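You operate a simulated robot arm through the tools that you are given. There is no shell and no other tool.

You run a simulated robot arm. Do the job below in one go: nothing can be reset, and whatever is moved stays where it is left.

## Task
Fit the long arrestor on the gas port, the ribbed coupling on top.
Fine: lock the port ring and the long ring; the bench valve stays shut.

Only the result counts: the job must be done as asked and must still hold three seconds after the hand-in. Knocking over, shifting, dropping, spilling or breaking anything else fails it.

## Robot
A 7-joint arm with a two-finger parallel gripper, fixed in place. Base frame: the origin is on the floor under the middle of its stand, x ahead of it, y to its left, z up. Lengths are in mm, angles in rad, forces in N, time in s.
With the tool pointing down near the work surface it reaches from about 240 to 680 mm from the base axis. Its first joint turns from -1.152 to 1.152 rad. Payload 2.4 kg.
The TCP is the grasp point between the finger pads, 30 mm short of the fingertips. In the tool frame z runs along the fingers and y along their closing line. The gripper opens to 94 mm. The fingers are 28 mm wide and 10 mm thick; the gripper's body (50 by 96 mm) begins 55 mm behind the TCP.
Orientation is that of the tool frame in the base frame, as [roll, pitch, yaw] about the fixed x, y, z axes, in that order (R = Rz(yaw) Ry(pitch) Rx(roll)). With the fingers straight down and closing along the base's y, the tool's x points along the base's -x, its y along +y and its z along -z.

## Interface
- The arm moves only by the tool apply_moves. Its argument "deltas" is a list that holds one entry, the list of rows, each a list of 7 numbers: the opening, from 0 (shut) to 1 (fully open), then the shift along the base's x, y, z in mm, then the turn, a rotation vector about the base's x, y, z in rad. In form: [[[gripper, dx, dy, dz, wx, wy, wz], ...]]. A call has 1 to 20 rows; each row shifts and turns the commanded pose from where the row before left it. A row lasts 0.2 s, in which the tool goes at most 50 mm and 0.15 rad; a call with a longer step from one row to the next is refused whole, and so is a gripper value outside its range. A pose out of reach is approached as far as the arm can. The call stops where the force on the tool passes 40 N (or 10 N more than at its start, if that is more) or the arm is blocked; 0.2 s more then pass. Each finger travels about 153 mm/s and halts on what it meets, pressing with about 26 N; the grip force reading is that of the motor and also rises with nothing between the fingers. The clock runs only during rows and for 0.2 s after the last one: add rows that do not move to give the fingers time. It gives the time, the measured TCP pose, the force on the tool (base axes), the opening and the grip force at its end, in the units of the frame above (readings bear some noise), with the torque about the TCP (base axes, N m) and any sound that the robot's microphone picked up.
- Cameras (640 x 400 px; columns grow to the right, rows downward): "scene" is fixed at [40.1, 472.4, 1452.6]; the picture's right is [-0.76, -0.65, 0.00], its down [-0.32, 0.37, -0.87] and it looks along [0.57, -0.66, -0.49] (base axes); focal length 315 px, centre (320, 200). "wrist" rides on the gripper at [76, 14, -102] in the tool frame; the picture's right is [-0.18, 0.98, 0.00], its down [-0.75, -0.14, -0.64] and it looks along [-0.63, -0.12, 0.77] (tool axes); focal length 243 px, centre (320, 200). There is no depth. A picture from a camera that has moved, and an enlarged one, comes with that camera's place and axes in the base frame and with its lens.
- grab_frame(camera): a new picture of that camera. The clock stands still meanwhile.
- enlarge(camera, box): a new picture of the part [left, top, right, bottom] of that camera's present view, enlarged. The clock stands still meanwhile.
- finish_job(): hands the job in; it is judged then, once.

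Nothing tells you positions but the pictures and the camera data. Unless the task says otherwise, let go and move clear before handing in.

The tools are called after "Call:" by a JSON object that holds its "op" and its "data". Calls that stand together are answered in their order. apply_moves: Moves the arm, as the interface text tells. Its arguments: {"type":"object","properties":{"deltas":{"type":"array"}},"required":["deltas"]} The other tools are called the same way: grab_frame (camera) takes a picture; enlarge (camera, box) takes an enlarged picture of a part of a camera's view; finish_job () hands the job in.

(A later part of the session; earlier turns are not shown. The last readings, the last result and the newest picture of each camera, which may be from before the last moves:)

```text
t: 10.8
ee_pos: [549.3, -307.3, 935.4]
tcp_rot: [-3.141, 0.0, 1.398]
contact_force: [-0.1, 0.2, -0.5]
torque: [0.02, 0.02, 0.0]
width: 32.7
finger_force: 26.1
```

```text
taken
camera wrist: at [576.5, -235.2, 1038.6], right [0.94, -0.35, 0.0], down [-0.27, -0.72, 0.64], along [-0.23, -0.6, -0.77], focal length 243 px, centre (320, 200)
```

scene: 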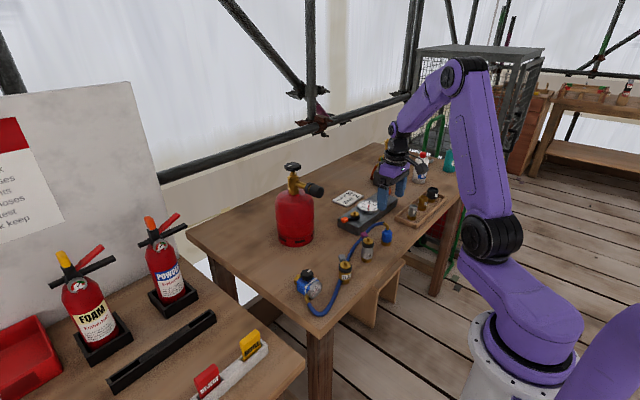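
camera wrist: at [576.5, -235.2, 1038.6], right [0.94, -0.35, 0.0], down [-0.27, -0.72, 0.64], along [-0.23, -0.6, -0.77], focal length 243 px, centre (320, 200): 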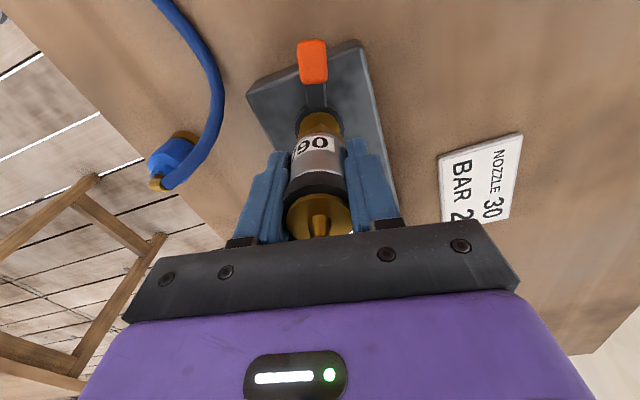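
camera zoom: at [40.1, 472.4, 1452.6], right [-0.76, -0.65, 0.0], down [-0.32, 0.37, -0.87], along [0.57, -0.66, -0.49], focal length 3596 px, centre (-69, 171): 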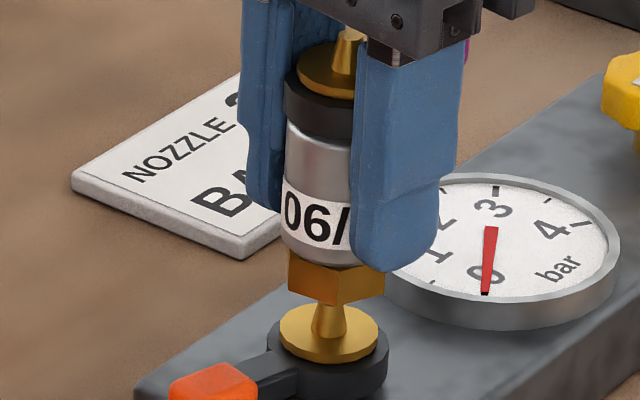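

Call:
{"op": "enlarge", "data": {"camera": "scene", "box": [346, 202, 374, 220]}}

Call:
{"op": "enlarge", "data": {"camera": "scene", "box": [346, 186, 374, 204]}}

Call:
{"op": "enlarge", "data": {"camera": "wrist", "box": [290, 100, 350, 137]}}

Call:
{"op": "enlarge", "data": {"camera": "wrist", "box": [280, 180, 360, 240]}}

```text
16.00 times, centred on (360, 211) of scene
camera zoom: at [40.1, 472.4, 1452.6], right [-0.76, -0.65, 0.0], down [-0.32, 0.37, -0.87], along [0.57, -0.66, -0.49], focal length 5035 px, centre (-320, 24)
```

zoom: 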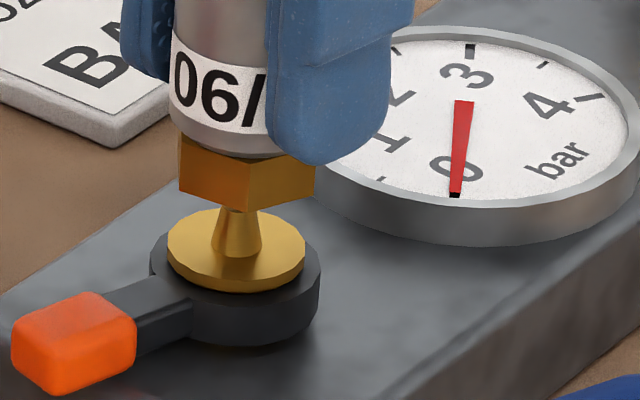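

```text
16.00 times, centred on (360, 195) of scene
camera zoom: at [40.1, 472.4, 1452.6], right [-0.76, -0.65, 0.0], down [-0.32, 0.37, -0.87], along [0.57, -0.66, -0.49], focal length 5035 px, centre (-320, 280)
```

zoom: 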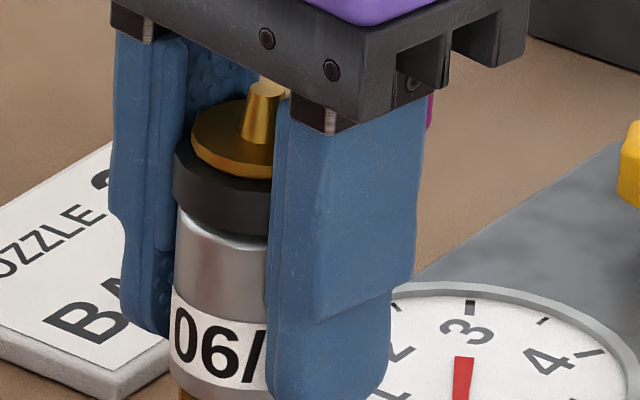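

```text
10.67 times, centred on (320, 118) of wrist
camera zoom: at [576.5, -235.2, 1038.6], right [0.94, -0.35, 0.0], down [-0.27, -0.72, 0.64], along [-0.23, -0.6, -0.77], focal length 2588 px, centre (320, 1069)
```

zoom: 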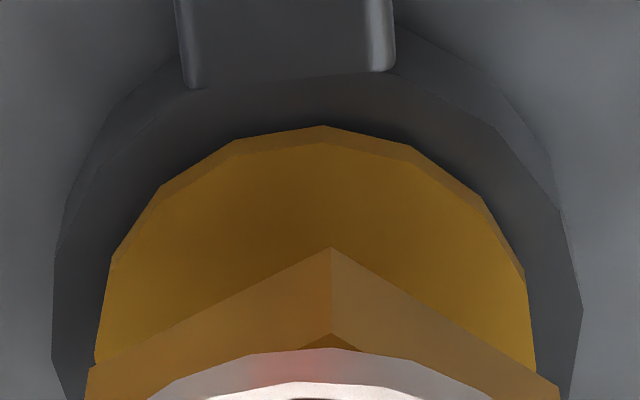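

```text
6.67 times, centred on (320, 210) of wrist
camera zoom: at [576.5, -235.2, 1038.6], right [0.94, -0.35, 0.0], down [-0.27, -0.72, 0.64], along [-0.23, -0.6, -0.77], focal length 1618 px, centre (320, 133)
```

zoom: 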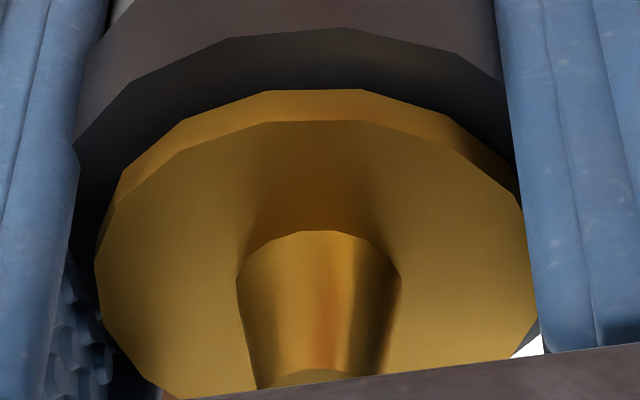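

The two cameras agree if the port tip is at z of about 886, which leaves the arrestor base 6–9 mm above it. The arrestor also needs to move about 1.5 mm toward +y. I'll make that correction and lower gently, watching the force.

Call:
{"op": "apply_moves", "data": {"deltas": [[[0.2, -0.15, 1.5, 0, 0, 0, 0], [0.2, 0, 0, -2, 0, 0, 0], [0.2, 0, 0, 0, 0, 0, 0]]]}}

Call:
{"op": "enlarge", "data": {"camera": "scene", "box": [346, 202, 374, 220]}}

Call:
{"op": "enlarge", "data": {"camera": "wrist", "box": [290, 100, 350, 137]}}

```text
t: 11.6
ee_pos: [550.9, -305.4, 935.4]
tcp_rot: [-3.139, 0.0, 1.398]
contact_force: [0.7, 0.2, -1.0]
torque: [-0.01, 0.03, 0.01]
width: 32.6
finger_force: 25.7
```

```text
16.00 times, centred on (360, 211) of scene
camera zoom: at [40.1, 472.4, 1452.6], right [-0.76, -0.65, 0.0], down [-0.32, 0.37, -0.87], along [0.57, -0.66, -0.49], focal length 5035 px, centre (-320, 24)
```

zoom: 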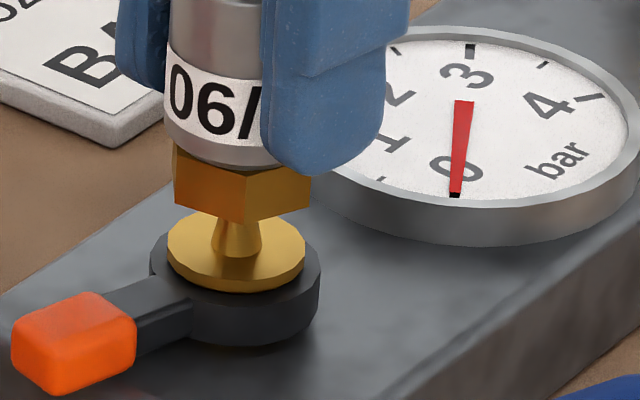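

```text
10.67 times, centred on (320, 118) of wrist
camera zoom: at [576.5, -233.6, 1036.9], right [0.94, -0.35, 0.0], down [-0.27, -0.72, 0.64], along [-0.23, -0.6, -0.77], focal length 2588 px, centre (320, 1069)
```

zoom: 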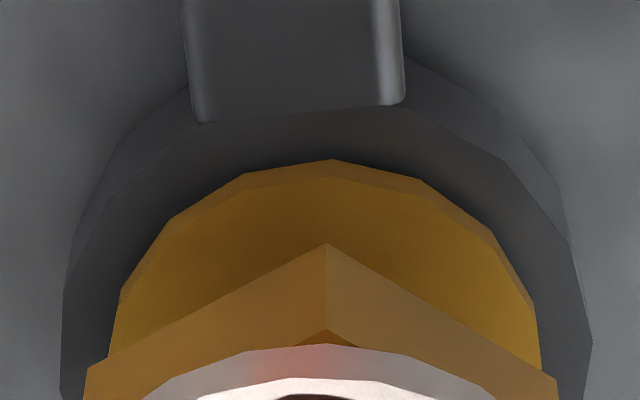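

Alignment is now within about 1 mm in both views. I'll lower in small steps and watch the vertical force.

Call:
{"op": "apply_moves", "data": {"deltas": [[[0.2, 0, 0, -2, 0, 0, 0], [0.2, 0, 0, -2, 0, 0, 0], [0.2, 0, 0, 0, 0, 0, 0]]]}}

Call:
{"op": "enlarge", "data": {"camera": "scene", "box": [346, 202, 374, 220]}}

```text
t: 12.4
ee_pos: [550.2, -304.9, 931.4]
tcp_rot: [-3.141, -0.001, 1.399]
contact_force: [-0.4, 0.1, -2.4]
torque: [-0.01, 0.0, -0.01]
width: 32.2
finger_force: 26.3
```

```text
16.00 times, centred on (360, 211) of scene
camera zoom: at [40.1, 472.4, 1452.6], right [-0.76, -0.65, 0.0], down [-0.32, 0.37, -0.87], along [0.57, -0.66, -0.49], focal length 5035 px, centre (-320, 24)
```

zoom: 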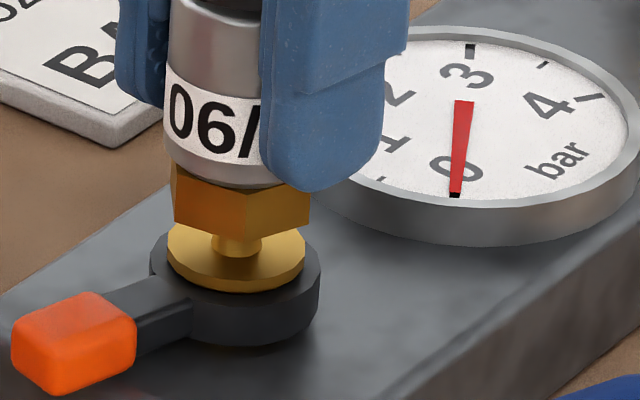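

Call:
{"op": "apply_moves", "data": {"deltas": [[[0.2, 0, 0, -2, 0, 0, 0], [0.2, 0, 0, -2, 0, 0, 0], [0.2, 0, 0, 0, 0, 0, 0]]]}}

Call:
{"op": "enlarge", "data": {"camera": "scene", "box": [346, 202, 374, 220]}}

Call:
{"op": "enlarge", "data": {"camera": "wrist", "box": [290, 100, 350, 137]}}

```text
t: 13.2
ee_pos: [549.5, -305.2, 927.4]
tcp_rot: [3.141, 0.002, 1.398]
contact_force: [-0.3, -1.0, -1.8]
torque: [0.03, 0.01, 0.0]
width: 32.6
finger_force: 25.6
```

```text
16.00 times, centred on (360, 211) of scene
camera zoom: at [40.1, 472.4, 1452.6], right [-0.76, -0.65, 0.0], down [-0.32, 0.37, -0.87], along [0.57, -0.66, -0.49], focal length 5035 px, centre (-320, 24)
```

zoom: 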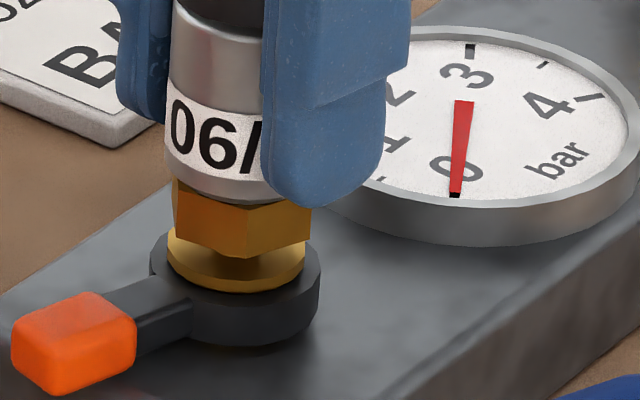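

```text
10.67 times, centred on (320, 118) of wrist
camera zoom: at [576.2, -233.9, 1029.0], right [0.94, -0.35, 0.0], down [-0.27, -0.72, 0.64], along [-0.23, -0.6, -0.77], focal length 2588 px, centre (320, 1069)
```

zoom: 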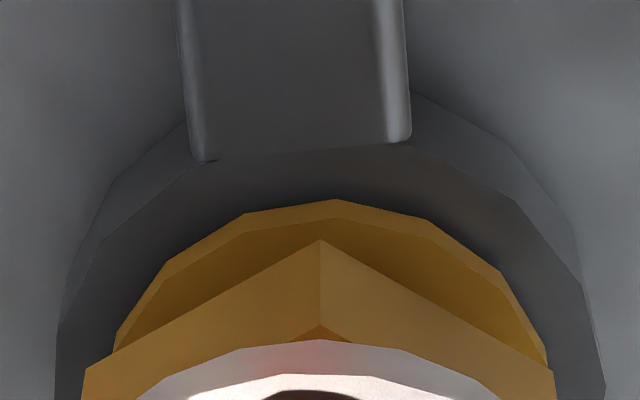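

Call:
{"op": "apply_moves", "data": {"deltas": [[[0.2, 0.7, 0.1, 0, 0, 0, 0], [0.2, 0, 0, -2, 0, 0, 0], [0.2, 0, 0, -1, 0, 0, 0], [0.2, 0, 0, 0, 0, 0, 0]]]}}

Call:
{"op": "enlarge", "data": {"camera": "scene", "box": [346, 202, 374, 220]}}

```text
t: 14.2
ee_pos: [550.2, -306.0, 924.6]
tcp_rot: [3.141, 0.0, 1.399]
contact_force: [0.2, 0.7, -1.5]
torque: [-0.01, 0.0, 0.01]
width: 32.6
finger_force: 26.4
```

```text
16.00 times, centred on (360, 211) of scene
camera zoom: at [40.1, 472.4, 1452.6], right [-0.76, -0.65, 0.0], down [-0.32, 0.37, -0.87], along [0.57, -0.66, -0.49], focal length 5035 px, centre (-320, 24)
```

zoom: 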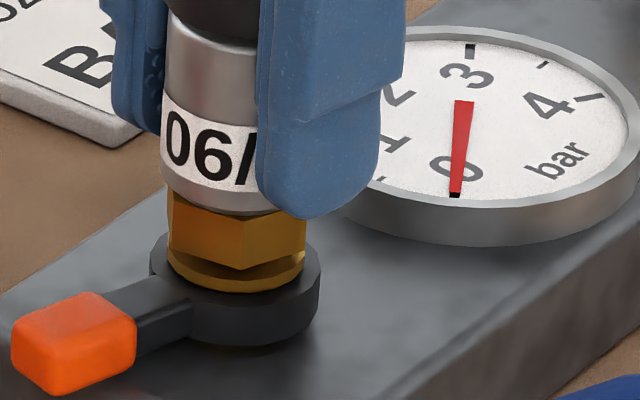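

Call:
{"op": "apply_moves", "data": {"deltas": [[[0.2, 0, 0, -1.5, 0, 0, 0], [0.2, 0, 0, -1, 0, 0, 0], [0.2, 0, 0, 0, 0, 0, 0]]]}}

Call:
{"op": "enlarge", "data": {"camera": "scene", "box": [346, 202, 374, 220]}}

Call:
{"op": "enlarge", "data": {"camera": "wrist", "box": [290, 100, 350, 137]}}

```text
t: 15.0
ee_pos: [551.0, -305.7, 920.5]
tcp_rot: [3.141, 0.001, 1.398]
contact_force: [0.2, -0.2, -1.5]
torque: [-0.04, 0.0, -0.03]
width: 32.4
finger_force: 26.1
```

```text
16.00 times, centred on (360, 211) of scene
camera zoom: at [40.1, 472.4, 1452.6], right [-0.76, -0.65, 0.0], down [-0.32, 0.37, -0.87], along [0.57, -0.66, -0.49], focal length 5035 px, centre (-320, 24)
```

zoom: 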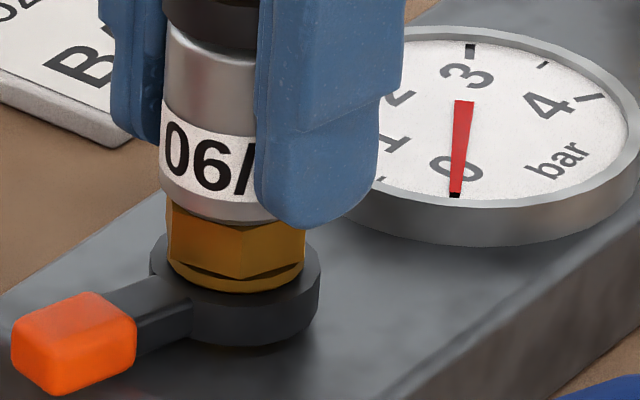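

```text
10.67 times, centred on (320, 118) of wrist
camera zoom: at [577.2, -233.7, 1023.4], right [0.94, -0.35, 0.0], down [-0.27, -0.72, 0.64], along [-0.23, -0.6, -0.77], focal length 2588 px, centre (320, 1069)
```

zoom: 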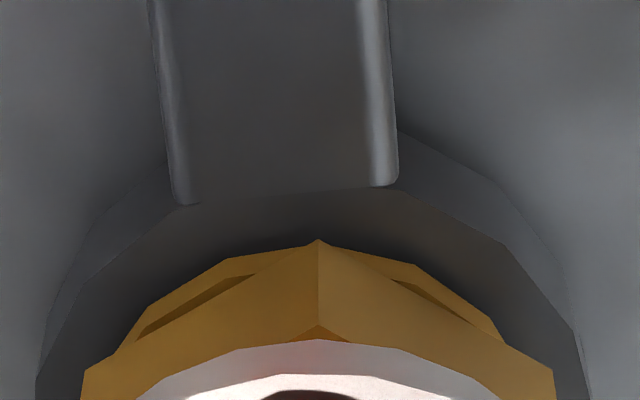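

Call:
{"op": "apply_moves", "data": {"deltas": [[[0.2, 0, 0, -1, 0, 0, 0], [0.2, 0, 0, 0, 0, 0, 0]]]}}

Call:
{"op": "apply_moves", "data": {"deltas": [[[0.2, 0, 0, -1, 0, 0, 0], [0.2, 0, 0, 0, 0, 0, 0]]]}}

Call:
{"op": "enlarge", "data": {"camera": "scene", "box": [346, 202, 374, 220]}}

```text
t: 15.6
ee_pos: [550.3, -305.9, 921.2]
tcp_rot: [3.14, 0.0, 1.398]
contact_force: [-0.7, 1.0, -1.2]
torque: [-0.02, -0.04, 0.03]
width: 32.4
finger_force: 26.4
```

```text
t: 16.2
ee_pos: [549.6, -305.3, 921.2]
tcp_rot: [-3.141, 0.0, 1.396]
contact_force: [-9.6, 2.8, 15.3]
torque: [-0.07, 0.32, -0.11]
width: 32.6
finger_force: 26.1
```

```text
16.00 times, centred on (360, 211) of scene
camera zoom: at [39.6, 472.6, 1452.5], right [-0.76, -0.65, 0.0], down [-0.32, 0.37, -0.87], along [0.57, -0.66, -0.49], focal length 5035 px, centre (-320, 24)
```

zoom: 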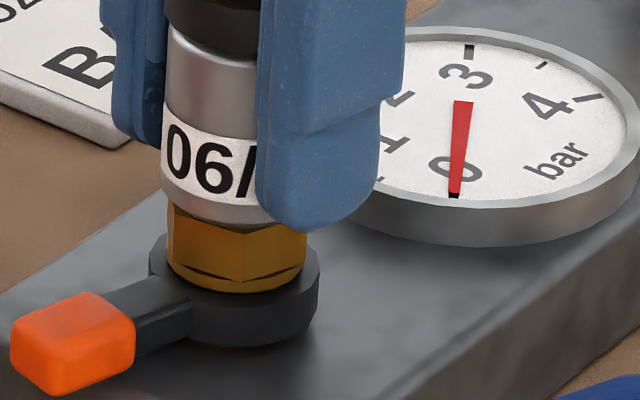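

Contact: 15 N upward with a small sideways load toward -x. I'll ease the sideways load, then check that it has seated.

Call:
{"op": "apply_moves", "data": {"deltas": [[[0.2, -0.5, 0.15, 0, 0, 0, 0], [0.2, 0, 0, 0, 0, 0, 0]]]}}

Call:
{"op": "enlarge", "data": {"camera": "wrist", "box": [290, 100, 350, 137]}}

```text
t: 16.8
ee_pos: [550.2, -304.5, 920.4]
tcp_rot: [3.14, 0.0, 1.396]
contact_force: [-11.5, 3.2, 22.9]
torque: [0.01, 0.32, -0.32]
width: 32.7
finger_force: 26.0
```

```text
10.67 times, centred on (320, 118) of wrist
camera zoom: at [576.7, -233.9, 1022.6], right [0.94, -0.35, 0.0], down [-0.27, -0.72, 0.64], along [-0.22, -0.6, -0.77], focal length 2588 px, centre (320, 1069)
```

zoom: 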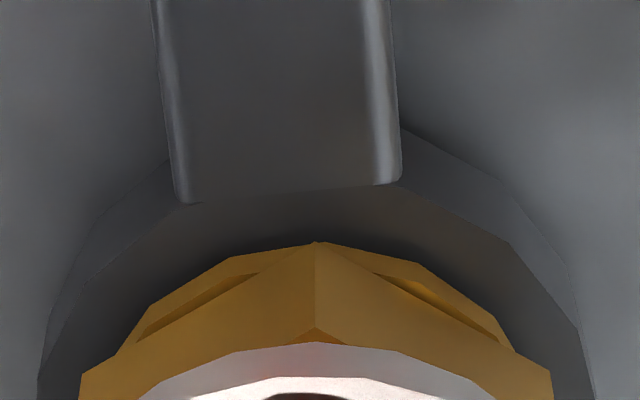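

Call:
{"op": "apply_moves", "data": {"deltas": [[[0.2, 0, 0, 0.5, 0, 0, 0], [0.2, 0, 0, 0, 0, 0, 0]]]}}

Call:
{"op": "enlarge", "data": {"camera": "scene", "box": [340, 186, 376, 218]}}

```text
t: 17.4
ee_pos: [549.9, -305.2, 920.5]
tcp_rot: [3.14, -0.001, 1.395]
contact_force: [-10.4, 1.2, 20.1]
torque: [-0.03, 0.17, -0.31]
width: 32.5
finger_force: 25.4
```

```text
12.50 times, centred on (358, 202) of scene
camera zoom: at [39.4, 472.6, 1452.5], right [-0.76, -0.65, 0.0], down [-0.32, 0.37, -0.87], along [0.57, -0.66, -0.49], focal length 3934 px, centre (-155, 175)
```

zoom: 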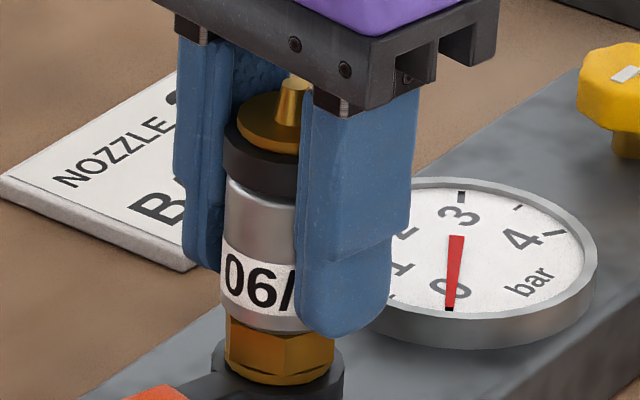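

I'll ease off slightly and open the fingers gently to let it settle.

Call:
{"op": "apply_moves", "data": {"deltas": [[[0.2, 0, 0, 0.7, 0, 0, 0], [0.36, 0, 0, 0, 0, 0, 0], [0.4, 0, 0, 0, 0, 0, 0], [0.45, 0, 0, 0, 0, 0, 0], [0.45, 0, 0, 0, 0, 0, 0]]]}}

Call:
{"op": "grab_frame", "data": {"camera": "wrist"}}

Call:
{"op": "enlarge", "data": {"camera": "scene", "box": [340, 186, 376, 222]}}

Call:
{"op": "enlarge", "data": {"camera": "wrist", "box": [280, 90, 360, 140]}}

```text
t: 18.6
ee_pos: [550.9, -305.7, 920.3]
tcp_rot: [-3.141, 0.0, 1.398]
contact_force: [0.1, 0.4, 0.1]
torque: [0.01, -0.02, 0.01]
width: 42.2
finger_force: 0.0
```

```text
taken
camera wrist: at [576.9, -233.6, 1022.9], right [0.94, -0.35, 0.0], down [-0.27, -0.72, 0.64], along [-0.23, -0.6, -0.77], focal length 243 px, centre (320, 200)
```

wrist: 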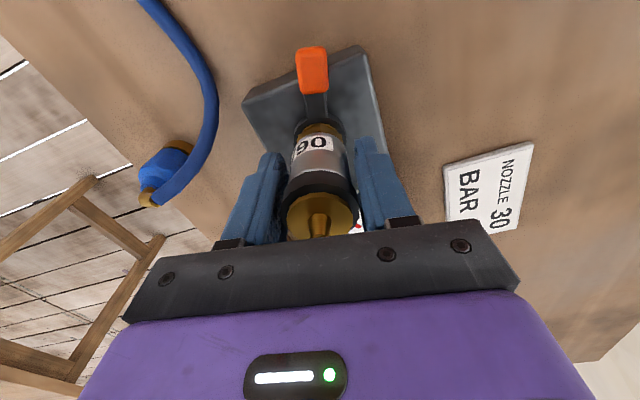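

```text
11.11 times, centred on (358, 204) of scene
camera zoom: at [40.1, 472.4, 1452.6], right [-0.76, -0.65, 0.0], down [-0.32, 0.37, -0.87], along [0.57, -0.66, -0.49], focal length 3497 px, centre (-102, 156)
```

zoom: 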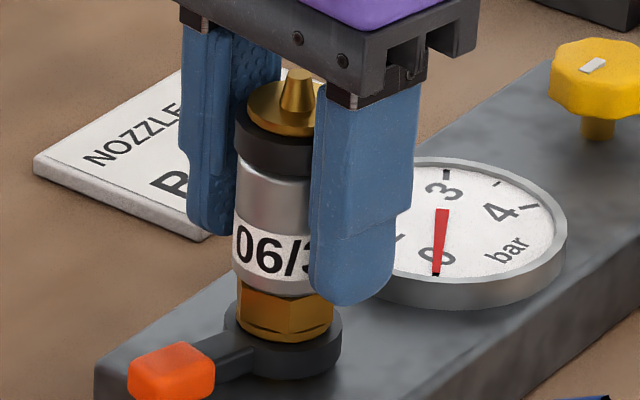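

```text
8.00 times, centred on (320, 115) of wrist
camera zoom: at [576.9, -233.6, 1022.9], right [0.94, -0.35, 0.0], down [-0.27, -0.72, 0.64], along [-0.23, -0.6, -0.77], focal length 1941 px, centre (320, 880)
```

zoom: 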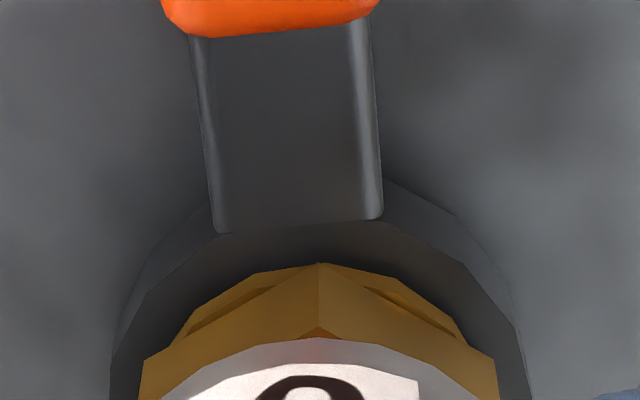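

The arrestor now stands by itself on the port, upright and with no force on the tool. I'll open a little wider and retreat straight up.

Call:
{"op": "apply_moves", "data": {"deltas": [[[0.6, 0, 0, 0, 0, 0, 0], [0.6, 0, 0, 5, 0, 0, 0], [0.6, 0, 0, 20, 0, 0, 0], [0.6, 0, 0, 35, 0, 0, 0], [0.6, 0, 0, 35, 0, 0, 0], [0.6, 0, 0, 15, 0, 0, 0], [0.6, 0, 0, 0, 0, 0, 0]]]}}

Call:
{"op": "grab_frame", "data": {"camera": "wrist"}}

Call:
{"op": "enlarge", "data": {"camera": "scene", "box": [336, 186, 376, 222]}}

Call:
{"op": "enlarge", "data": {"camera": "wrist", "box": [260, 60, 380, 135]}}

```text
t: 20.2
ee_pos: [548.8, -304.6, 1032.9]
tcp_rot: [-3.141, -0.001, 1.399]
contact_force: [0.4, 0.6, -0.9]
torque: [0.02, 0.03, 0.02]
width: 56.5
finger_force: 0.0
```

```text
taken
camera wrist: at [576.3, -234.0, 1133.5], right [0.94, -0.35, 0.0], down [-0.27, -0.72, 0.64], along [-0.23, -0.6, -0.77], focal length 243 px, centre (320, 200)
```

wrist: 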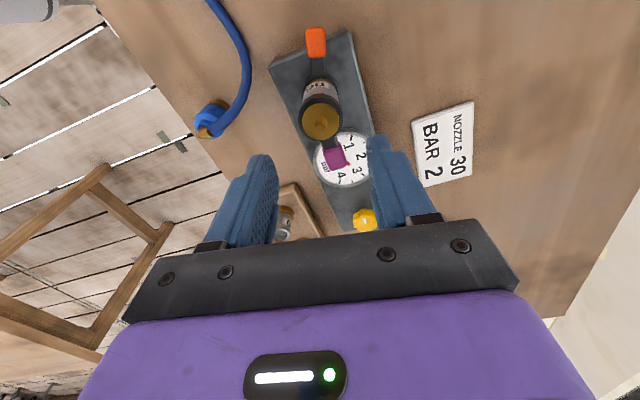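

```text
11.11 times, centred on (356, 204) of scene
camera zoom: at [40.1, 472.4, 1452.6], right [-0.76, -0.65, 0.0], down [-0.32, 0.37, -0.87], along [0.57, -0.66, -0.49], focal length 3497 px, centre (-80, 156)
```

zoom: 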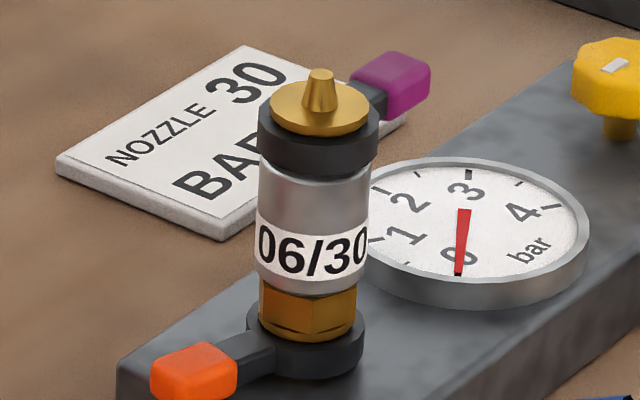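

```text
5.33 times, centred on (320, 98) of wrist
camera zoom: at [576.3, -234.0, 1133.5], right [0.94, -0.35, 0.0], down [-0.27, -0.72, 0.64], along [-0.23, -0.6, -0.77], focal length 1294 px, centre (320, 747)
```

zoom: 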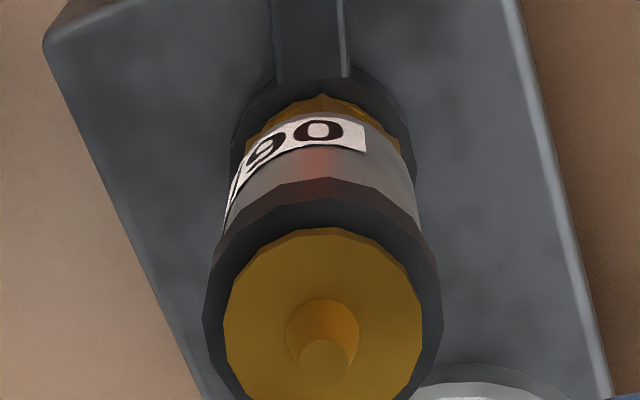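

The arrestor sits upright on the port with its axis at about (550, -305.5). The purple lever points to -y and the orange lever to about +75°. Next I'll rotate the hand half a turn at height and bring it over the orange lever, camera side inward and clear of the gas bottle.

Call:
{"op": "apply_moves", "data": {"deltas": [[[0.5, 0, 0, 0, 0, 0, 0.14], [0.5, 0, 0, 0, 0, 0, 0.14], [0.5, 0, 0, 0, 0, 0, 0.14], [0.5, 0, 0, 0, 0, 0, 0.14], [0.5, 0, 0, 0, 0, 0, 0.14], [0.5, 0, 0, 0, 0, 0, 0.14], [0.5, 0, 0, 0, 0, 0, 0.14], [0.5, 0, 0, 0, 0, 0, 0.14], [0.5, 0, 0, 0, 0, 0, 0.14], [0.5, 0, 0, 0, 0, 0, 0.14], [0.5, 0, 0, 0, 0, 0, 0.14]]]}}

Call:
{"op": "apply_moves", "data": {"deltas": [[[0.5, 0, 4, 0, 0, 0, 0.14], [0.5, 0, 4, 0, 0, 0, 0.14], [0.5, 0, 4, 0, 0, 0, 0.14], [0.5, 0, 4, 0, 0, 0, 0.14], [0.5, 2, 5, 0, 0, 0, 0.14], [0.5, 2, 5, 0, 0, 0, 0.14], [0.5, 2, 5, 0, 0, 0, 0.14], [0.5, 2, 5, 0, 0, 0, 0.14], [0.5, 2, 3, 0, 0, 0, 0.14], [0.5, 1, 3, 0, 0, 0, 0.14], [0.5, 0, 0, 0, 0, 0, 0.11], [0.5, 0, 0, 0, 0, 0, 0]]]}}

Call:
{"op": "grab_frame", "data": {"camera": "wrist"}}

Call:
{"op": "grab_frame", "data": {"camera": "scene"}}

```text
t: 22.6
ee_pos: [549.9, -306.2, 1030.4]
tcp_rot: [-3.141, -0.001, 2.941]
contact_force: [0.1, -0.8, 0.1]
torque: [-0.01, -0.01, -0.01]
width: 47.1
finger_force: 0.0
```

```text
t: 25.2
ee_pos: [561.5, -263.4, 1030.9]
tcp_rot: [-3.141, -0.001, -1.833]
contact_force: [0.3, 0.4, -0.4]
torque: [-0.02, -0.02, 0.02]
width: 47.0
finger_force: 0.0
```

```text
taken
camera wrist: at [527.0, -333.8, 1132.8], right [-0.9, 0.43, 0.0], down [0.33, 0.69, 0.64], along [0.28, 0.58, -0.77], focal length 243 px, centre (320, 200)
```

wrist: 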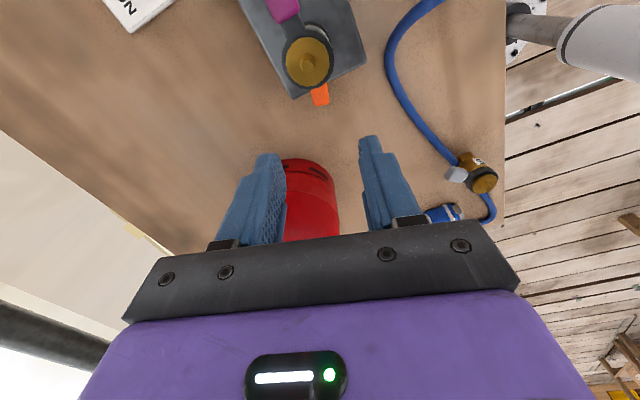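

```text
taken
```

scene: 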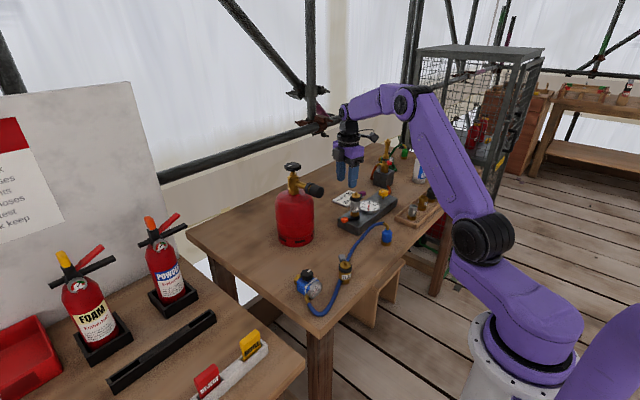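

Call:
{"op": "enlarge", "data": {"camera": "wrist", "box": [270, 60, 370, 122]}}

Call:
{"op": "enlarge", "data": {"camera": "scene", "box": [320, 165, 400, 230]}}

```text
6.40 times, centred on (320, 91) of wrist
camera zoom: at [527.0, -333.8, 1132.8], right [-0.9, 0.43, 0.0], down [0.33, 0.69, 0.64], along [0.28, 0.58, -0.77], focal length 1553 px, centre (320, 898)
```

zoom: 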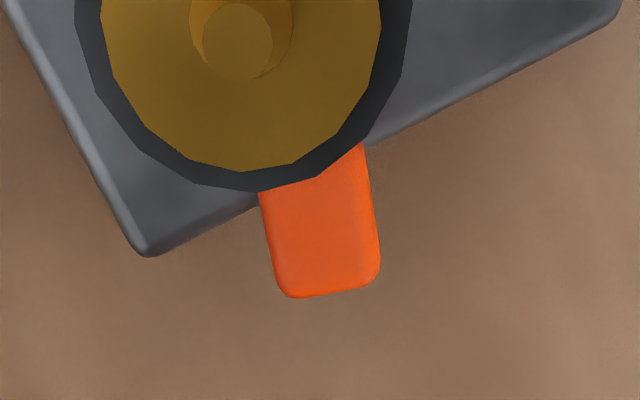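

```text
6.15 times, centred on (360, 198) of scene
camera zoom: at [40.1, 472.4, 1452.6], right [-0.76, -0.65, 0.0], down [-0.32, 0.37, -0.87], along [0.57, -0.66, -0.49], focal length 1937 px, centre (74, 215)
```

zoom: 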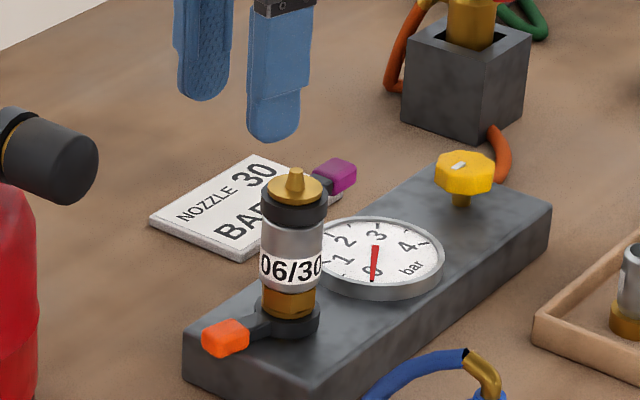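

The hand is well placed over the orange lever, whose cap ends at about (562.7, -254.4). I'll lower with the fingers straddling the lever and stop a bit above it first.

Call:
{"op": "apply_moves", "data": {"deltas": [[[0.5, 0, 0.5, -30, 0, 0, 0], [0.5, 0, 0.5, -30, 0, 0, 0], [0.45, 0, 0.3, -30, 0, 0, 0], [0.45, 0, 0, -25, 0, 0, 0], [0.45, 0, 0, -10, 0, 0, 0], [0.45, 0, 0, 0, 0, 0, 0]]]}}

Call:
{"op": "enlarge", "data": {"camera": "wrist", "box": [240, 100, 400, 200]}}

Call:
{"op": "enlarge", "data": {"camera": "scene", "box": [325, 180, 385, 225]}}

```text
t: 26.6
ee_pos: [560.6, -260.5, 905.5]
tcp_rot: [-3.141, 0.0, -1.836]
contact_force: [0.0, -0.2, -0.1]
torque: [0.01, 0.0, 0.0]
width: 42.4
finger_force: 0.1
```

```text
4.00 times, centred on (320, 150) of wrist
camera zoom: at [527.3, -332.5, 1007.7], right [-0.9, 0.44, 0.0], down [0.33, 0.69, 0.64], along [0.28, 0.58, -0.77], focal length 970 px, centre (320, 400)
```

zoom: 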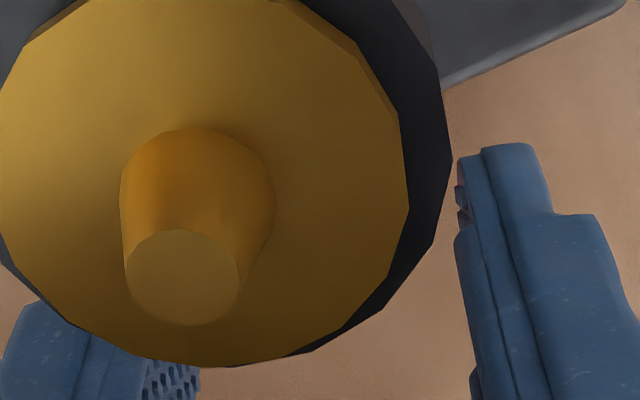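

```text
8.89 times, centred on (355, 202) of scene
camera zoom: at [40.1, 472.4, 1452.6], right [-0.76, -0.65, 0.0], down [-0.32, 0.37, -0.87], along [0.57, -0.66, -0.49], focal length 2797 px, centre (9, 178)
```

zoom: 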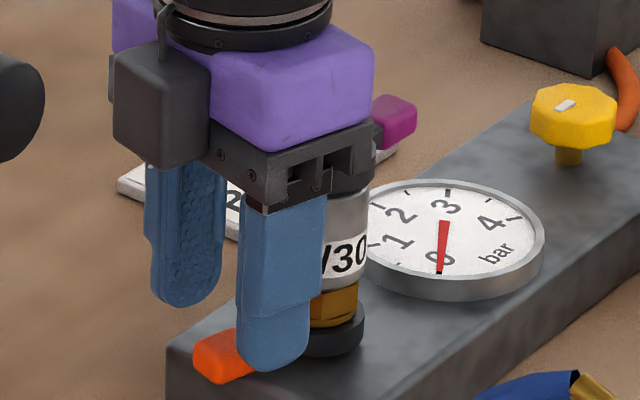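

The lever lies between the fingers. I'll go down the last few millimetres carefully.

Call:
{"op": "apply_moves", "data": {"deltas": [[[0.45, 0, 0, -4, 0, 0, 0], [0.45, 0, 0, -3, 0, 0, 0], [0.45, 0, 0, 0, 0, 0, 0]]]}}

Call:
{"op": "enlarge", "data": {"camera": "scene", "box": [330, 195, 370, 225]}}

Call:
{"op": "grab_frame", "data": {"camera": "wrist"}}

```text
t: 27.4
ee_pos: [561.6, -261.4, 898.1]
tcp_rot: [3.14, 0.0, -1.836]
contact_force: [-0.1, 0.0, -0.2]
torque: [-0.03, -0.01, 0.01]
width: 42.3
finger_force: 0.0
```

```text
13.33 times, centred on (350, 210) of scene
camera zoom: at [40.1, 472.4, 1452.6], right [-0.76, -0.65, 0.0], down [-0.32, 0.37, -0.87], along [0.57, -0.66, -0.49], focal length 4196 px, centre (-80, 67)
```

zoom: 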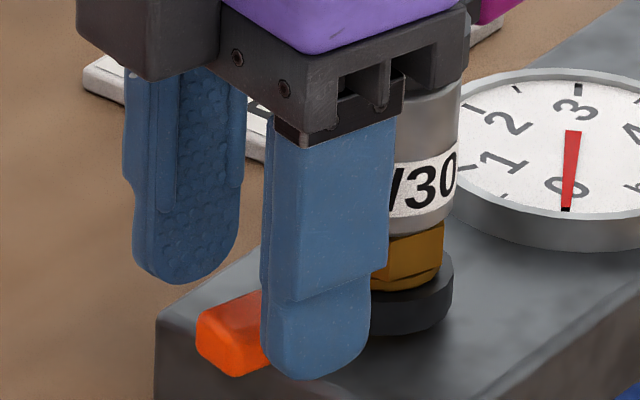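

```text
taken
camera wrist: at [527.2, -332.8, 1000.6], right [-0.9, 0.44, 0.0], down [0.33, 0.69, 0.64], along [0.28, 0.58, -0.77], focal length 243 px, centre (320, 200)
```

wrist: 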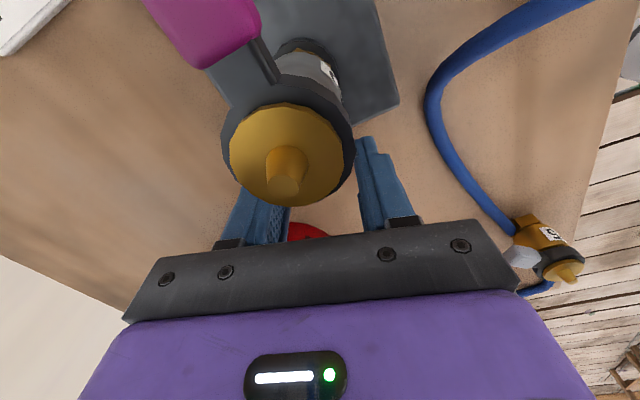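

Call:
{"op": "apply_moves", "data": {"deltas": [[[0.45, 0, 0, -1.5, 0, 0, 0], [0.45, 0, 0, -1.5, 0, 0, 0], [0.45, 0, 0, 0, 0, 0, 0]]]}}

Call:
{"op": "enlarge", "data": {"camera": "scene", "box": [330, 200, 362, 224]}}

```text
t: 28.2
ee_pos: [560.1, -261.2, 896.0]
tcp_rot: [3.141, -0.001, -1.836]
contact_force: [0.0, 0.4, 0.0]
torque: [-0.05, -0.02, -0.02]
width: 42.3
finger_force: 0.1
```

```text
16.00 times, centred on (346, 212) of scene
camera zoom: at [40.1, 472.4, 1452.6], right [-0.76, -0.65, 0.0], down [-0.32, 0.37, -0.87], along [0.57, -0.66, -0.49], focal length 5035 px, centre (-96, 8)
```

zoom: 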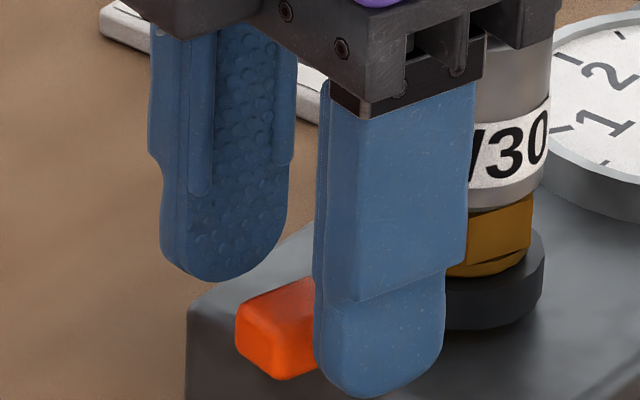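

Call:
{"op": "apply_moves", "data": {"deltas": [[[0.35, 0, 0, 0, 0, 0, 0], [0.26, 0, 0, 0, 0, 0, 0], [0.24, 0, 0, 0, 0, 0, 0], [0.24, 0, 0, 0, 0, 0, 0]]]}}

Call:
{"op": "enlarge", "data": {"camera": "scene", "box": [330, 200, 362, 224]}}

```text
t: 29.2
ee_pos: [561.7, -261.3, 896.2]
tcp_rot: [3.142, 0.0, -1.837]
contact_force: [0.5, 0.0, 0.6]
torque: [-0.01, -0.03, -0.03]
width: 22.9
finger_force: 0.1
```

```text
16.00 times, centred on (346, 212) of scene
camera zoom: at [40.1, 472.4, 1452.6], right [-0.76, -0.65, 0.0], down [-0.32, 0.37, -0.87], along [0.57, -0.66, -0.49], focal length 5035 px, centre (-96, 8)
```

zoom: 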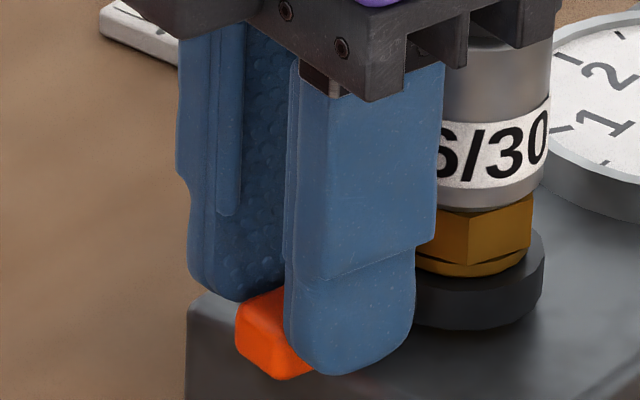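

The fingers straddle the orange cap loosely with no contact force. I'll test the clockwise direction in small arc steps about the port axis.

Call:
{"op": "apply_moves", "data": {"deltas": [[[0.24, 2.2, -0.6, 0, 0, 0, -0.05], [0.24, 0, 0, 0, 0, 0, 0]]]}}

Call:
{"op": "apply_moves", "data": {"deltas": [[[0.24, 2.2, -0.7, 0, 0, 0, -0.05], [0.24, 0, 0, 0, 0, 0, 0]]]}}

Call:
{"op": "enlarge", "data": {"camera": "scene", "box": [330, 200, 362, 224]}}

```text
t: 29.8
ee_pos: [563.1, -263.1, 895.7]
tcp_rot: [-3.141, 0.0, -1.886]
contact_force: [-0.2, -0.1, -1.2]
torque: [-0.03, -0.03, 0.0]
width: 22.4
finger_force: 0.0
```

```text
t: 30.4
ee_pos: [565.7, -262.5, 896.7]
tcp_rot: [3.139, -0.001, -1.937]
contact_force: [-5.1, 0.8, 0.6]
torque: [0.04, 0.14, 0.05]
width: 24.7
finger_force: 1.9
```

```text
16.00 times, centred on (346, 212) of scene
camera zoom: at [40.0, 472.4, 1452.6], right [-0.76, -0.65, 0.0], down [-0.32, 0.37, -0.87], along [0.57, -0.66, -0.49], focal length 5035 px, centre (-96, 8)
```

zoom: 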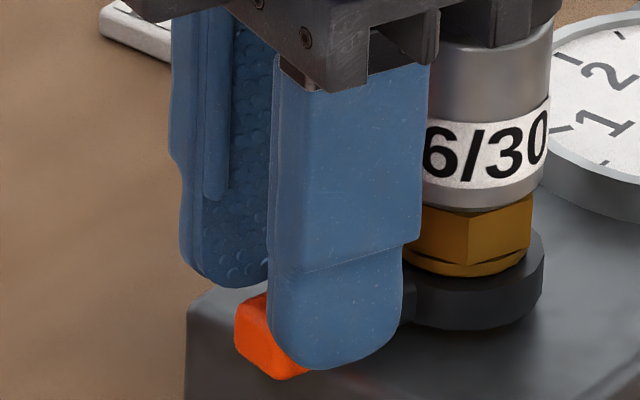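

Call:
{"op": "apply_moves", "data": {"deltas": [[[0.24, 1.3, -0.4, 0, 0, 0, -0.03], [0.24, 0, 0, 0, 0, 0, 0]]]}}

Call:
{"op": "enlarge", "data": {"camera": "scene", "box": [330, 200, 362, 224]}}

```text
t: 31.0
ee_pos: [566.3, -263.2, 896.0]
tcp_rot: [3.139, 0.0, -1.969]
contact_force: [-9.3, -0.2, 2.2]
torque: [0.05, 0.25, 0.14]
width: 27.2
finger_force: 4.3
```

```text
16.00 times, centred on (346, 212) of scene
camera zoom: at [39.8, 472.4, 1452.6], right [-0.76, -0.65, 0.0], down [-0.32, 0.37, -0.87], along [0.57, -0.66, -0.49], focal length 5035 px, centre (-96, 8)
```

zoom: 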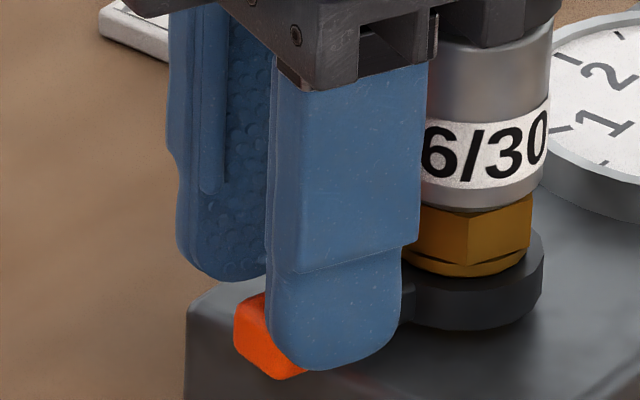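

Clockwise meets about 9 N and the lever isn't moving, so it looks like a stop. I'll return to centre and try counter-clockwise the same way.

Call:
{"op": "apply_moves", "data": {"deltas": [[[0.24, -2.8, 0.9, 0, 0, 0, 0.065], [0.24, -2.9, 0.8, 0, 0, 0, 0.065], [0.24, 0, 0, 0, 0, 0, 0]]]}}

Call:
{"op": "apply_moves", "data": {"deltas": [[[0.24, -2.2, 0.5, 0, 0, 0, 0.05], [0.24, -2.25, 0.4, 0, 0, 0, 0.05], [0.24, 0, 0, 0, 0, 0, 0]]]}}

Call:
{"op": "enlarge", "data": {"camera": "scene", "box": [330, 200, 362, 224]}}

```text
t: 31.8
ee_pos: [561.6, -260.7, 896.1]
tcp_rot: [-3.141, 0.0, -1.838]
contact_force: [0.6, -0.7, 0.2]
torque: [-0.01, -0.02, -0.01]
width: 22.4
finger_force: 0.2
```

```text
t: 32.6
ee_pos: [556.7, -260.5, 896.8]
tcp_rot: [3.141, -0.001, -1.736]
contact_force: [0.5, -0.1, -0.2]
torque: [0.0, 0.01, 0.02]
width: 22.6
finger_force: 0.1
```

```text
16.00 times, centred on (346, 212) of scene
camera zoom: at [40.1, 472.4, 1452.6], right [-0.76, -0.65, 0.0], down [-0.32, 0.37, -0.87], along [0.57, -0.66, -0.49], focal length 5035 px, centre (-96, 8)
```

zoom: 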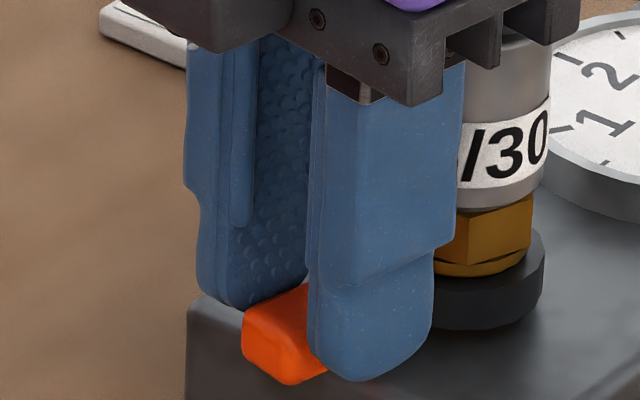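

Counter-clockwise, the lever moves freely (the cap shifted with almost no force). I'll keep sweeping it counter-clockwise along the arc and watch forces and sounds.

Call:
{"op": "apply_moves", "data": {"deltas": [[[0.24, -2.7, 0.35, 0, 0, 0, 0.06], [0.24, -2.8, 0.2, 0, 0, 0, 0.06], [0.24, -2.7, 0, 0, 0, 0, 0.06], [0.24, 0, 0, 0, 0, 0, 0]]]}}

Call:
{"op": "enlarge", "data": {"camera": "scene", "box": [330, 195, 370, 225]}}

```text
t: 33.6
ee_pos: [548.6, -260.1, 895.7]
tcp_rot: [-3.141, -0.001, -1.556]
contact_force: [0.5, 0.1, 1.0]
torque: [0.02, 0.03, -0.04]
width: 22.5
finger_force: 0.0
```

```text
13.33 times, centred on (350, 210) of scene
camera zoom: at [40.1, 472.4, 1452.6], right [-0.76, -0.65, 0.0], down [-0.32, 0.37, -0.87], along [0.57, -0.66, -0.49], focal length 4196 px, centre (-80, 67)
```

zoom: 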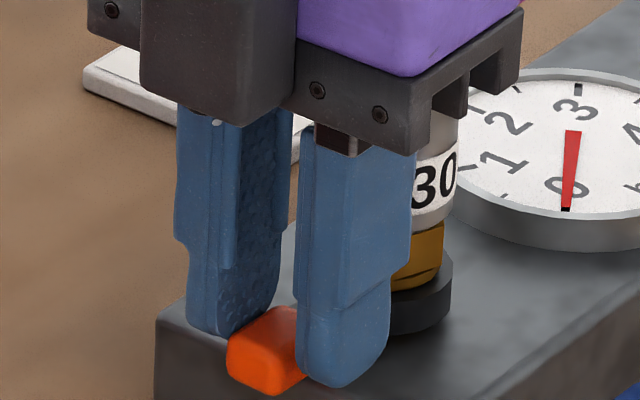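

Call:
{"op": "apply_moves", "data": {"deltas": [[[0.24, -3.69, -0.23, 0, 0, 0, 0.08], [0.24, -3.65, -0.53, 0, 0, 0, 0.08], [0.24, -3.6, -0.82, 0, 0, 0, 0.08], [0.24, -3.45, -1.08, 0, 0, 0, 0.08], [0.24, 0, 0, 0, 0, 0, 0]]]}}

Call:
{"op": "enlarge", "data": {"camera": "scene", "box": [330, 195, 370, 225]}}

```text
t: 34.8
ee_pos: [533.6, -261.5, 895.6]
tcp_rot: [-3.14, 0.001, -1.236]
contact_force: [0.4, -0.2, 0.0]
torque: [-0.01, -0.01, 0.01]
width: 22.5
finger_force: 0.1
```

```text
13.33 times, centred on (350, 210) of scene
camera zoom: at [40.1, 472.4, 1452.6], right [-0.76, -0.65, 0.0], down [-0.32, 0.37, -0.87], along [0.57, -0.66, -0.49], focal length 4196 px, centre (-80, 67)
```

zoom: 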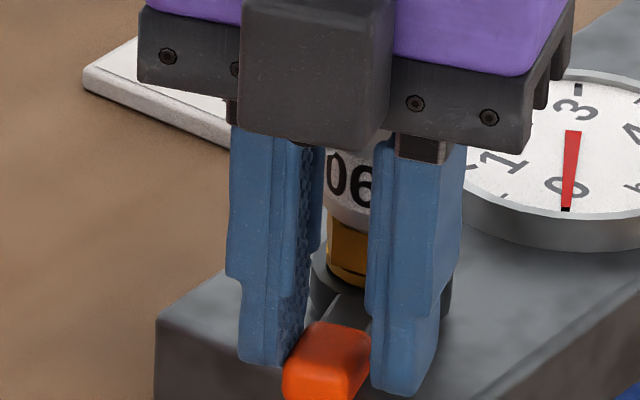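

Call:
{"op": "apply_moves", "data": {"deltas": [[[0.24, -3.43, -1.37, 0, 0, 0, 0.08], [0.24, -3.3, -1.65, 0, 0, 0, 0.08], [0.24, -3.16, -1.91, 0, 0, 0, 0.08], [0.24, -3.0, -2.15, 0, 0, 0, 0.08], [0.24, 0, 0, 0, 0, 0, 0]]]}}

Call:
{"op": "enlarge", "data": {"camera": "scene", "box": [330, 195, 370, 225]}}

```text
t: 36.0
ee_pos: [521.7, -269.7, 895.1]
tcp_rot: [-3.14, 0.0, -0.916]
contact_force: [0.4, 0.3, 0.0]
torque: [-0.02, -0.03, 0.0]
width: 22.6
finger_force: 0.1
```

```text
13.33 times, centred on (350, 210) of scene
camera zoom: at [40.1, 472.4, 1452.6], right [-0.76, -0.65, 0.0], down [-0.32, 0.37, -0.87], along [0.57, -0.66, -0.49], focal length 4196 px, centre (-80, 67)
```

zoom: 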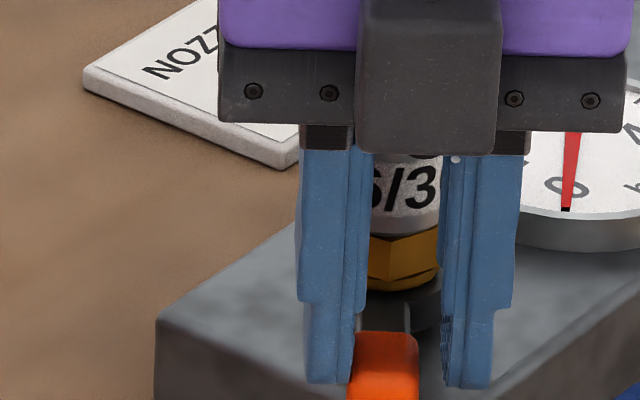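

Call:
{"op": "apply_moves", "data": {"deltas": [[[0.24, -2.82, -2.39, 0, 0, 0, 0.08], [0.24, -2.56, -2.55, 0, 0, 0, 0.08], [0.24, -2.4, -2.8, 0, 0, 0, 0.08], [0.24, -2.17, -2.99, 0, 0, 0, 0.08], [0.24, 0, 0, 0, 0, 0, 0]]]}}

Call:
{"op": "enlarge", "data": {"camera": "scene", "box": [330, 195, 370, 225]}}

```text
t: 37.2
ee_pos: [510.4, -280.3, 896.4]
tcp_rot: [3.14, -0.001, -0.595]
contact_force: [0.4, -1.0, -0.7]
torque: [-0.02, -0.01, 0.01]
width: 22.7
finger_force: 0.0
```

```text
13.33 times, centred on (350, 210) of scene
camera zoom: at [40.1, 472.4, 1452.6], right [-0.76, -0.65, 0.0], down [-0.32, 0.37, -0.87], along [0.57, -0.66, -0.49], focal length 4196 px, centre (-80, 67)
```

zoom: 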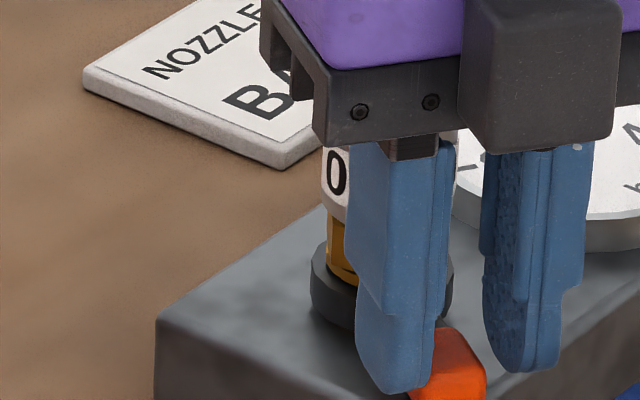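

Call:
{"op": "apply_moves", "data": {"deltas": [[[0.24, -1.92, -3.15, 0, 0, 0, 0.08], [0.24, -1.67, -3.29, 0, 0, 0, 0.08], [0.24, 0, 0, 0, 0, 0, 0]]]}}

Call:
{"op": "enlarge", "data": {"camera": "scene", "box": [330, 195, 370, 230]}}

```text
t: 38.0
ee_pos: [507.8, -284.0, 895.5]
tcp_rot: [3.138, -0.002, -0.48]
contact_force: [0.4, -0.3, 0.0]
torque: [0.02, 0.0, 0.0]
width: 22.5
finger_force: 0.1
```

```text
11.43 times, centred on (350, 212) of scene
camera zoom: at [40.1, 472.4, 1452.6], right [-0.76, -0.65, 0.0], down [-0.32, 0.37, -0.87], along [0.57, -0.66, -0.49], focal length 3596 px, centre (-23, 57)
```

zoom: 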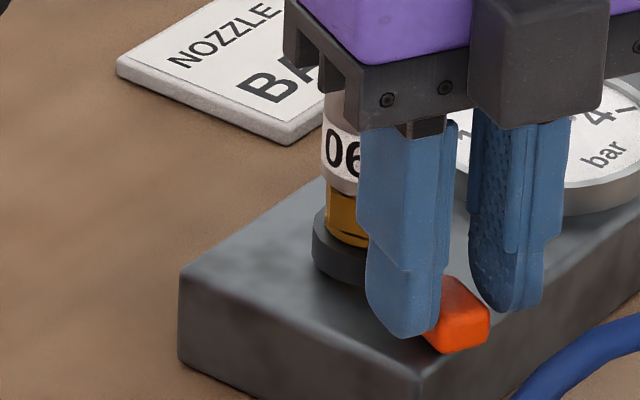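

The wrist seems to have reached its turning limit here (yaw lags the command). I'll back the yaw off a little and continue the push along the arc without more rotation.

Call:
{"op": "apply_moves", "data": {"deltas": [[[0.24, 0, 0, 0, 0, 0, -0.08], [0.24, -1.37, -3.35, 0, 0, 0, 0], [0.24, 0, 0, 0, 0, 0, 0]]]}}

Call:
{"op": "enlarge", "data": {"camera": "scene", "box": [330, 195, 370, 230]}}

```text
t: 38.8
ee_pos: [506.0, -289.1, 895.7]
tcp_rot: [-3.141, 0.0, -0.514]
contact_force: [-0.2, 7.5, -0.2]
torque: [0.17, 0.0, 0.11]
width: 25.7
finger_force: 2.5
```

```text
11.43 times, centred on (350, 212) of scene
camera zoom: at [40.1, 472.6, 1452.5], right [-0.76, -0.65, 0.0], down [-0.32, 0.37, -0.87], along [0.57, -0.66, -0.49], focal length 3596 px, centre (-23, 57)
```

zoom: 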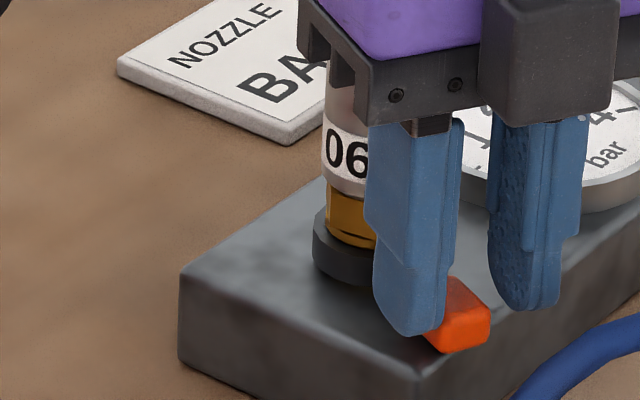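

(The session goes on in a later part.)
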